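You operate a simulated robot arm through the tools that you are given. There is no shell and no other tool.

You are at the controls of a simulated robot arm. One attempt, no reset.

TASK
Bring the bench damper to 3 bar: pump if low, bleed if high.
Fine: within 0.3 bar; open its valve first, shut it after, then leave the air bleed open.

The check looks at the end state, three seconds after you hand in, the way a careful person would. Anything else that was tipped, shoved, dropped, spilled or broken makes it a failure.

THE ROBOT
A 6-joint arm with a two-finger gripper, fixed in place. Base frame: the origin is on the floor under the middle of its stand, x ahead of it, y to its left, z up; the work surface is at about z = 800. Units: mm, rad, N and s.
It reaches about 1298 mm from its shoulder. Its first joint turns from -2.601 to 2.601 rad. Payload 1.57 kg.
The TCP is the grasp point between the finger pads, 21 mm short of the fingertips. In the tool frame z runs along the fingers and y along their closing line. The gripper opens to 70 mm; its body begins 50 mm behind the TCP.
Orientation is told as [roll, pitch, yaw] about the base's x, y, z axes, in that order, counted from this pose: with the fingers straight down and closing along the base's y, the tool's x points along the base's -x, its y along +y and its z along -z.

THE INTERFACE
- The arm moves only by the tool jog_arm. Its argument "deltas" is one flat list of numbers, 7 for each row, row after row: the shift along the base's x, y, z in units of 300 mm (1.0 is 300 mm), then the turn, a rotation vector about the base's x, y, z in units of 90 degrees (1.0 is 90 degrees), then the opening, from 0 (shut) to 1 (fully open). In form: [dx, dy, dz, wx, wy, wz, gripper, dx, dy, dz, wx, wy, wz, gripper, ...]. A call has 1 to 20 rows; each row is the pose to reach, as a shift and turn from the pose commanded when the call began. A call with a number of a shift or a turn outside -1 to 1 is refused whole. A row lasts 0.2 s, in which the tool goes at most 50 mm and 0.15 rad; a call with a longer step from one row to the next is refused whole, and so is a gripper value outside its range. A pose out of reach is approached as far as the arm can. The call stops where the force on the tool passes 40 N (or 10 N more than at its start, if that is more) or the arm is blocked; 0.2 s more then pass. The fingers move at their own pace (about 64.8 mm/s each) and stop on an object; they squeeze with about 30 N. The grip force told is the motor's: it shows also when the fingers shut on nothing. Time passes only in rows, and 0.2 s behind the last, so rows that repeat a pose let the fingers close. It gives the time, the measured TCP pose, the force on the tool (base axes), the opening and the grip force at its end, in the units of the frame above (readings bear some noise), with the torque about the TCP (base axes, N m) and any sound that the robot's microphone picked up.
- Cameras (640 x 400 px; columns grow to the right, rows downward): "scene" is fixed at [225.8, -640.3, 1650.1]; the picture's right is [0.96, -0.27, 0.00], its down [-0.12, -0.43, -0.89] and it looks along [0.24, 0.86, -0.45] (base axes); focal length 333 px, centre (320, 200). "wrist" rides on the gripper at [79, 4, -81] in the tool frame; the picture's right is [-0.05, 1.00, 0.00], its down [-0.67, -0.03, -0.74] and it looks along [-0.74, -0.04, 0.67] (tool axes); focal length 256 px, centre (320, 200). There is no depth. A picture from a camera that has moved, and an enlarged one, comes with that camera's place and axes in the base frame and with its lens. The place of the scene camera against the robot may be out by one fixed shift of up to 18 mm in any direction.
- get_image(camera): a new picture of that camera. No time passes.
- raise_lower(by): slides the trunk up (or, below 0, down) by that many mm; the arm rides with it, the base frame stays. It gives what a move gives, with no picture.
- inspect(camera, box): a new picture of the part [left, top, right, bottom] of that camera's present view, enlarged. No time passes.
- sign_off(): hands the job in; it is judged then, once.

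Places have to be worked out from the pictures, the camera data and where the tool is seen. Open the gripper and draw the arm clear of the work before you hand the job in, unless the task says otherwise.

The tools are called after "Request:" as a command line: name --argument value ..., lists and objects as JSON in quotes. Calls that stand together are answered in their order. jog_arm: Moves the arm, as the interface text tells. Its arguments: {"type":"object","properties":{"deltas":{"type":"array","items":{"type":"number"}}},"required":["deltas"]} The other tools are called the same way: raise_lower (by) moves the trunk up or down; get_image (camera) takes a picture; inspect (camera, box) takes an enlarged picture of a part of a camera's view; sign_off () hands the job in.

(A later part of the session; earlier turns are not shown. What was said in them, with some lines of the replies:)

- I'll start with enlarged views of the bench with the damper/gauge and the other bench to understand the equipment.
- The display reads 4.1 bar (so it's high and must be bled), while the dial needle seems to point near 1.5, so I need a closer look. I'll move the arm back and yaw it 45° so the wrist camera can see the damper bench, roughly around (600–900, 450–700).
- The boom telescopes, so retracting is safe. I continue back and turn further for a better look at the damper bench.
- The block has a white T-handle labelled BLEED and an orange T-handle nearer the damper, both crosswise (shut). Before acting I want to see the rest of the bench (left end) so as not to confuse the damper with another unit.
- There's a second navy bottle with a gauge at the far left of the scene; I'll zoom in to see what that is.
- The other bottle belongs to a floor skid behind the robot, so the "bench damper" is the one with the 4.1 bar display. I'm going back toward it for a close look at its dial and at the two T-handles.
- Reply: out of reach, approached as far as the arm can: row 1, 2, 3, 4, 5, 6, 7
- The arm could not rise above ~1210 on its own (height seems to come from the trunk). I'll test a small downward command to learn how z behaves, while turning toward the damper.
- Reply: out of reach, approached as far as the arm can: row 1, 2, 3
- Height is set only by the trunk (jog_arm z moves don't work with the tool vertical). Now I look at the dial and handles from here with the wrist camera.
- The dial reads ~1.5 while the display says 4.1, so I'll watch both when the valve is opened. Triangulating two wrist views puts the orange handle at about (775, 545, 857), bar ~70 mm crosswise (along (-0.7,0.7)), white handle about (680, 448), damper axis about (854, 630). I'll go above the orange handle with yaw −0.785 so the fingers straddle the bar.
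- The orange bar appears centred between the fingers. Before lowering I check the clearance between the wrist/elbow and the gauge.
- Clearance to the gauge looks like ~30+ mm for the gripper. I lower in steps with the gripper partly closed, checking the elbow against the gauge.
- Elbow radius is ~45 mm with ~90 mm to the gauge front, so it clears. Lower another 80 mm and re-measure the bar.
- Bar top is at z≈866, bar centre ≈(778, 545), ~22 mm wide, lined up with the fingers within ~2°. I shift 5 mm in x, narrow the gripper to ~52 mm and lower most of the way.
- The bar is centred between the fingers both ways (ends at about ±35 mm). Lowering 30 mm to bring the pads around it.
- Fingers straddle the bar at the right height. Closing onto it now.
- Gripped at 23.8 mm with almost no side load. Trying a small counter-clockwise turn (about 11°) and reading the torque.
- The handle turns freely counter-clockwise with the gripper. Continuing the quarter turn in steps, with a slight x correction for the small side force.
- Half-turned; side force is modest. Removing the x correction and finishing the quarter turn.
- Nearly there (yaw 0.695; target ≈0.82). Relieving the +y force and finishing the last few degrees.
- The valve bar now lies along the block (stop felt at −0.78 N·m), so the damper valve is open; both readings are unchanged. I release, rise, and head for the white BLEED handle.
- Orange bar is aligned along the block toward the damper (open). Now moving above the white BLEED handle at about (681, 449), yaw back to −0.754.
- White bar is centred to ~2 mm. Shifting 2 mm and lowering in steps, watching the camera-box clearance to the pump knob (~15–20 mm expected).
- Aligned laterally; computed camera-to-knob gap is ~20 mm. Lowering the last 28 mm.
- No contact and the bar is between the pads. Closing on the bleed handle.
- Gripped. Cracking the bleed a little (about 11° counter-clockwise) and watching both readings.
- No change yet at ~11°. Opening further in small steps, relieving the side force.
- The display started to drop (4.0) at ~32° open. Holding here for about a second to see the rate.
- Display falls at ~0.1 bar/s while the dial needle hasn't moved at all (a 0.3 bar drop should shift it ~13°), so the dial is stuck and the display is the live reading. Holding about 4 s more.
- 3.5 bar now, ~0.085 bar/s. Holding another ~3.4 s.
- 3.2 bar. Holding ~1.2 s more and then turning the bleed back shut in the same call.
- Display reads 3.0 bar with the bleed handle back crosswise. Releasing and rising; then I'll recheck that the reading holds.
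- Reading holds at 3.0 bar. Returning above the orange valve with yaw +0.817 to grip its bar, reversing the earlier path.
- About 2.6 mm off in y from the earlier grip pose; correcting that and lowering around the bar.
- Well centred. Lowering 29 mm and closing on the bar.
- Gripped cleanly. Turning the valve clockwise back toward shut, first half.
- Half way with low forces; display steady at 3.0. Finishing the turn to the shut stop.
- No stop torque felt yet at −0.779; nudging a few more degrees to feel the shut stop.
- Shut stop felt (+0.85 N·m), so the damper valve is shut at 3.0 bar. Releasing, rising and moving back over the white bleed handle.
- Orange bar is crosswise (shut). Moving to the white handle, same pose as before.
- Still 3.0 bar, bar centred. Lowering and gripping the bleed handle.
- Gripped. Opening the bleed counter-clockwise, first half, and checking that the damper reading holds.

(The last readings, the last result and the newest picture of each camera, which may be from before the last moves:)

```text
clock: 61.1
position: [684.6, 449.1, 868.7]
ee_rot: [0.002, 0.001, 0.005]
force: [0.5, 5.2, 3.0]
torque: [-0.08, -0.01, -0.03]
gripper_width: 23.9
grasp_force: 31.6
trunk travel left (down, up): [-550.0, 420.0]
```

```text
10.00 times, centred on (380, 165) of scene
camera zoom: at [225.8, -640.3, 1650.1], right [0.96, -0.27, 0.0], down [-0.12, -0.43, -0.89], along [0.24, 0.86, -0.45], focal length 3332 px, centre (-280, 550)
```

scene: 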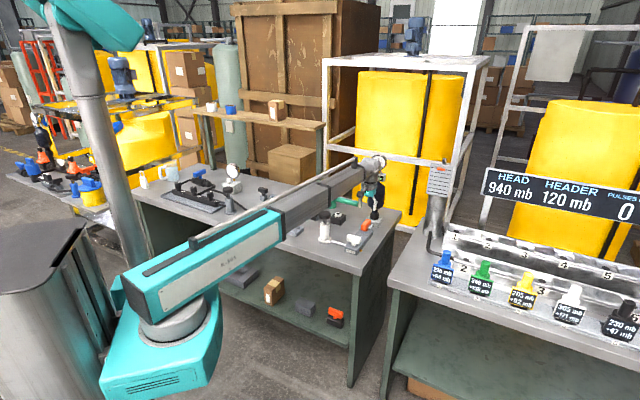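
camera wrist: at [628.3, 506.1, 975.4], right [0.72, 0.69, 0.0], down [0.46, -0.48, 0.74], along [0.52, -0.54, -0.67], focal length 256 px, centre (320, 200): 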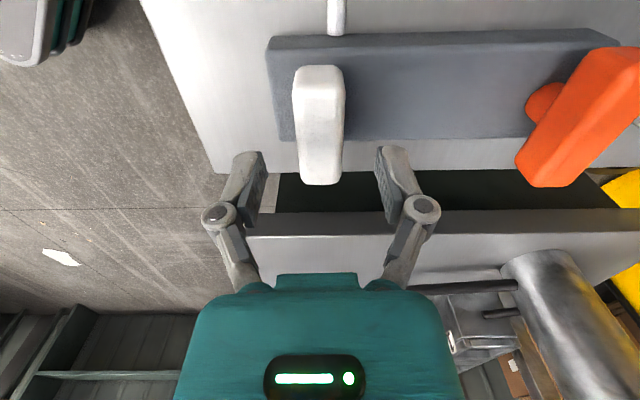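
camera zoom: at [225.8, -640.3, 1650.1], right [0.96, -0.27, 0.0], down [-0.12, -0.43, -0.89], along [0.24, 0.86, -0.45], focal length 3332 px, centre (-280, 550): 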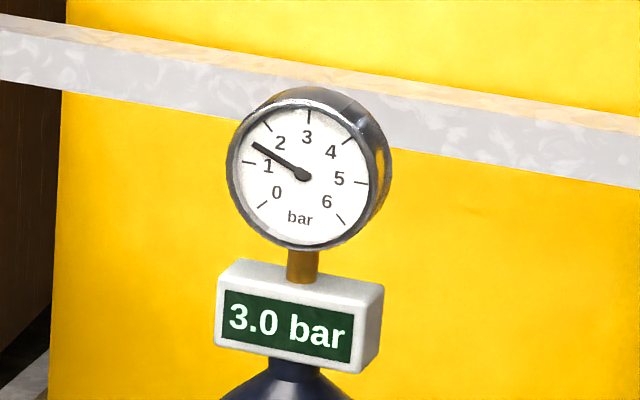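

Damper stays at 3.0 with the bleed half-open and the valve shut. Completing the bleed's quarter turn to its open stop.

Request:
jog_arm --deltas '[0, 0.001, 0, 0, 0, 0.08, 0, 0, 0.002, 0, 0, 0, 0.16, 0, 0, 0.002, 0, 0, 0, 0.24, 0, 0, 0.003, 0, 0, 0, 0.32, 0, 0, 0.003, 0, 0, 0, 0.4, 0, 0, 0.003, 0, 0, 0, 0.48, 0, 0, 0.003, 0, 0, 0, 0.52, 0]'

Request:
get_image --camera "wrist"

Request:
inspect --camera "scene" --box '[310, 140, 410, 260]'

```text
clock: 62.7
position: [684.7, 451.4, 868.0]
ee_rot: [0.0, -0.001, 0.82]
force: [-5.9, 15.6, 2.9]
torque: [0.27, 0.2, -0.8]
gripper_width: 24.4
grasp_force: 31.8
trunk travel left (down, up): [-550.0, 420.0]
```

```text
taken
camera wrist: at [626.0, 396.7, 948.3], right [-0.69, 0.72, 0.0], down [0.48, 0.46, 0.74], along [0.54, 0.52, -0.67], focal length 256 px, centre (320, 200)
```

wrist: 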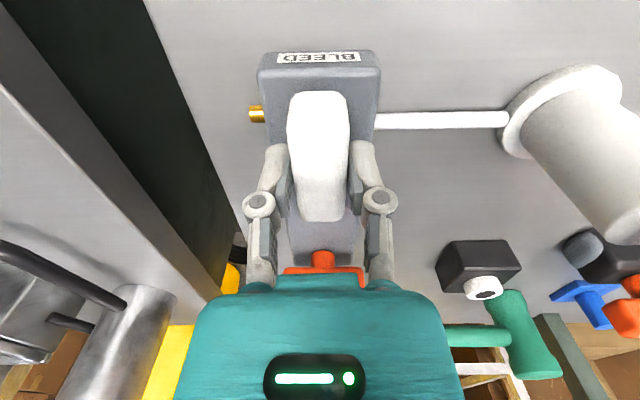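

```text
3.33 times, centred on (360, 200) of scene
camera zoom: at [225.8, -640.3, 1650.1], right [0.96, -0.27, 0.0], down [-0.12, -0.43, -0.89], along [0.24, 0.86, -0.45], focal length 1111 px, centre (187, 200)
```

zoom: 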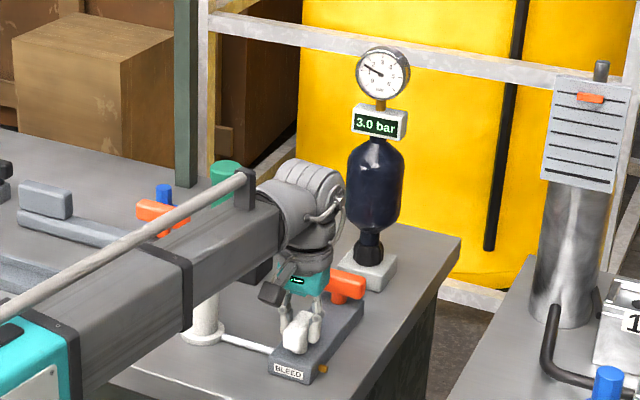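

The bleed is at its open stop (−0.8 N·m), bar along the block, display 3.0 bar. Releasing and rising clear.

Request:
jog_arm --deltas '[0, 0.002, 0, 0, 0, -0.01, 0, 0, 0.002, 0, 0, 0, -0.01, 0.4, 0, 0.0, 0, 0, 0, -0.01, 0.75, 0, 0.0, 0, 0, 0, -0.01, 0.75]'

Request:
raise_lower --by 90

Request:
get_image --camera "wrist"

Request:
inspect --camera "scene" --box '[310, 140, 410, 260]'

```text
clock: 63.7
position: [683.8, 449.4, 868.4]
ee_rot: [0.001, 0.0, 0.801]
force: [1.0, 0.3, 0.0]
torque: [-0.01, 0.0, -0.01]
gripper_width: 52.4
grasp_force: 0.2
trunk travel left (down, up): [-550.0, 420.0]
```

```text
clock: 64.9
position: [683.4, 449.6, 958.5]
ee_rot: [-0.001, 0.0, 0.802]
force: [0.8, 0.4, -0.6]
torque: [-0.01, 0.02, 0.02]
gripper_width: 52.5
grasp_force: 0.0
trunk travel left (down, up): [-640.0, 330.0]
```

```text
taken
camera wrist: at [625.1, 396.4, 1038.3], right [-0.68, 0.73, 0.0], down [0.49, 0.45, 0.74], along [0.55, 0.51, -0.67], focal length 256 px, centre (320, 200)
```

wrist: 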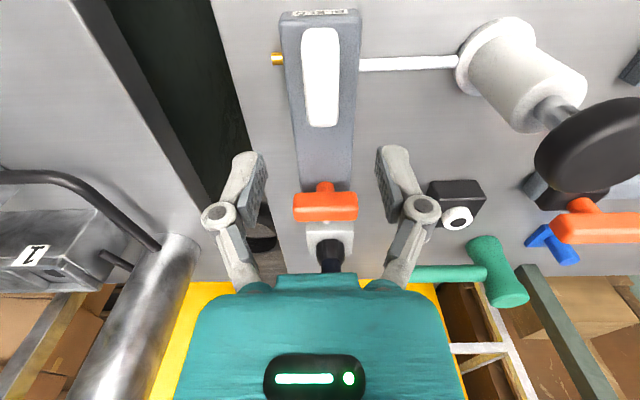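

```text
3.33 times, centred on (360, 200) of scene
camera zoom: at [225.8, -640.3, 1650.1], right [0.96, -0.27, 0.0], down [-0.12, -0.43, -0.89], along [0.24, 0.86, -0.45], focal length 1111 px, centre (187, 200)
```

zoom: 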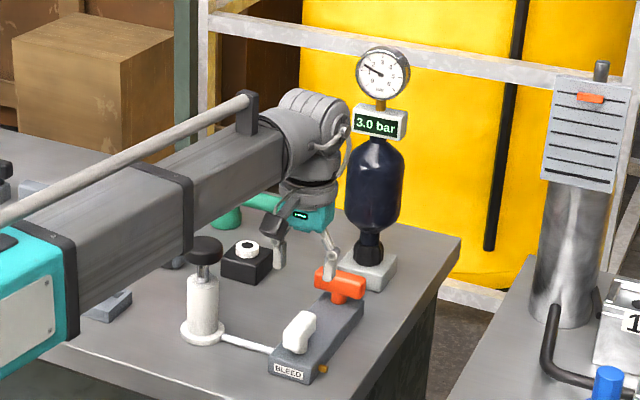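

End state looks right: bleed bar lengthwise (open), orange bar crosswise (shut), 3.0 bar. Raising the arm well clear, opening the gripper fully and drawing back.

Request:
raise_lower --by 250

Request:
jog_arm --deltas '[-0.1, -0.05, 0, 0, 0, 0, 1, -0.2, -0.1, 0, 0, 0, 0, 1, -0.3, -0.15, 0, 0, 0, 0, 1, -0.4, -0.2, 0, 0, 0, 0, 1, -0.4, -0.2, 0, 0, 0, 0, 1, -0.4, -0.2, 0, 0, 0, 0, 1, -0.4, -0.2, 0, 0, 0, 0, 1, -0.4, -0.2, 0, 0, 0, 0, 1, -0.4, -0.2, 0, 0, 0, 0, 1]'

Request:
get_image --camera "scene"

Request:
inspect --camera "scene" --box '[310, 180, 410, 260]'

Request:
inspect --camera "scene" --box '[355, 145, 405, 185]'

Request:
inspect --camera "scene" --box '[190, 170, 330, 260]'

```text
clock: 67.5
position: [684.2, 449.5, 1208.3]
ee_rot: [-0.001, 0.0, 0.802]
force: [0.2, 0.8, 0.1]
torque: [-0.02, -0.01, 0.03]
gripper_width: 52.6
grasp_force: 0.0
trunk travel left (down, up): [-890.0, 80.0]
```

```text
clock: 69.5
position: [562.2, 389.3, 1207.1]
ee_rot: [0.0, 0.001, 0.802]
force: [-0.7, 0.1, 0.8]
torque: [-0.01, 0.01, 0.01]
gripper_width: 70.5
grasp_force: 0.1
trunk travel left (down, up): [-890.0, 80.0]
```

```text
taken
```

scene: 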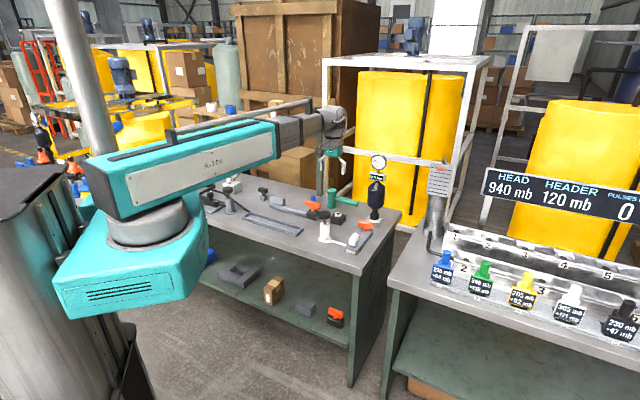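

```text
5.00 times, centred on (360, 220) of scene
camera zoom: at [225.8, -640.3, 1650.1], right [0.96, -0.27, 0.0], down [-0.12, -0.43, -0.89], along [0.24, 0.86, -0.45], focal length 1666 px, centre (120, 100)
```

zoom: 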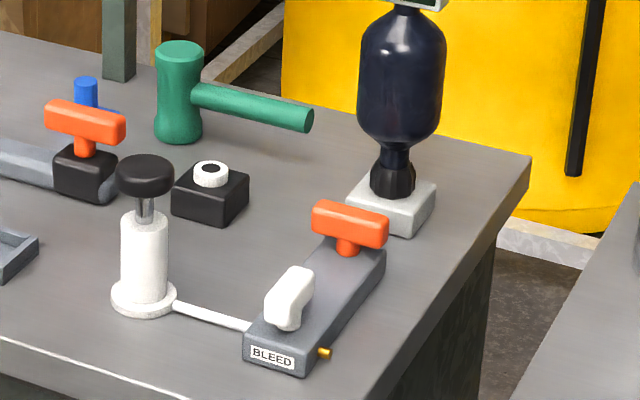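

```text
10.00 times, centred on (380, 165) of scene
camera zoom: at [225.8, -640.3, 1650.1], right [0.96, -0.27, 0.0], down [-0.12, -0.43, -0.89], along [0.24, 0.86, -0.45], focal length 3332 px, centre (-280, 550)
```

zoom: 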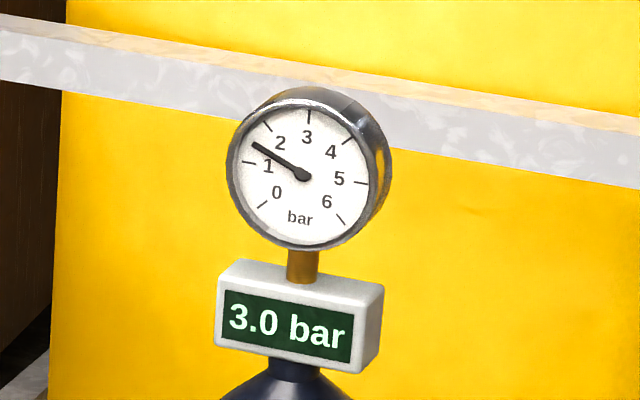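

```text
4.44 times, centred on (260, 215) of scene
camera zoom: at [225.8, -640.3, 1650.1], right [0.96, -0.27, 0.0], down [-0.12, -0.43, -0.89], along [0.24, 0.86, -0.45], focal length 1481 px, centre (587, 133)
```

zoom: 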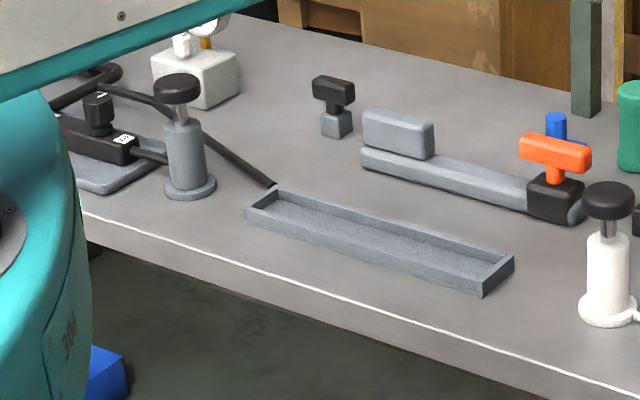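

Several seconds on, with the valve shut and the bleed open, the damper still reads 3.0 bar. The other items on the bench are where they were, and the arm is clear with the gripper open. Handing in.

Request:
sign_off

```text
The job is handed in.
```

The bench damper is at 3.0 bar on its digital display, with its valve shut and the air bleed left open. It started high at 4.1 bar, so I bled it rather than pumped.

- **Order of work:** I opened the orange valve and bled down at about 0.1 bar/s. I then shut the bleed, shut the orange valve to its stop, and turned the bleed fully open. The reading held at 3.0 for several seconds after that, with the arm drawn back.
- **Dial gauge:** the round gauge on the damper disagrees with the display. It read about 1.5 bar the whole time and its needle never swung through the 1.1 bar drop. I treated it as stuck and worked to the display, which followed the bleeding. I did not check the display against a known zero.
- **Surroundings:** the last pictures show the other items on the bench where they were.
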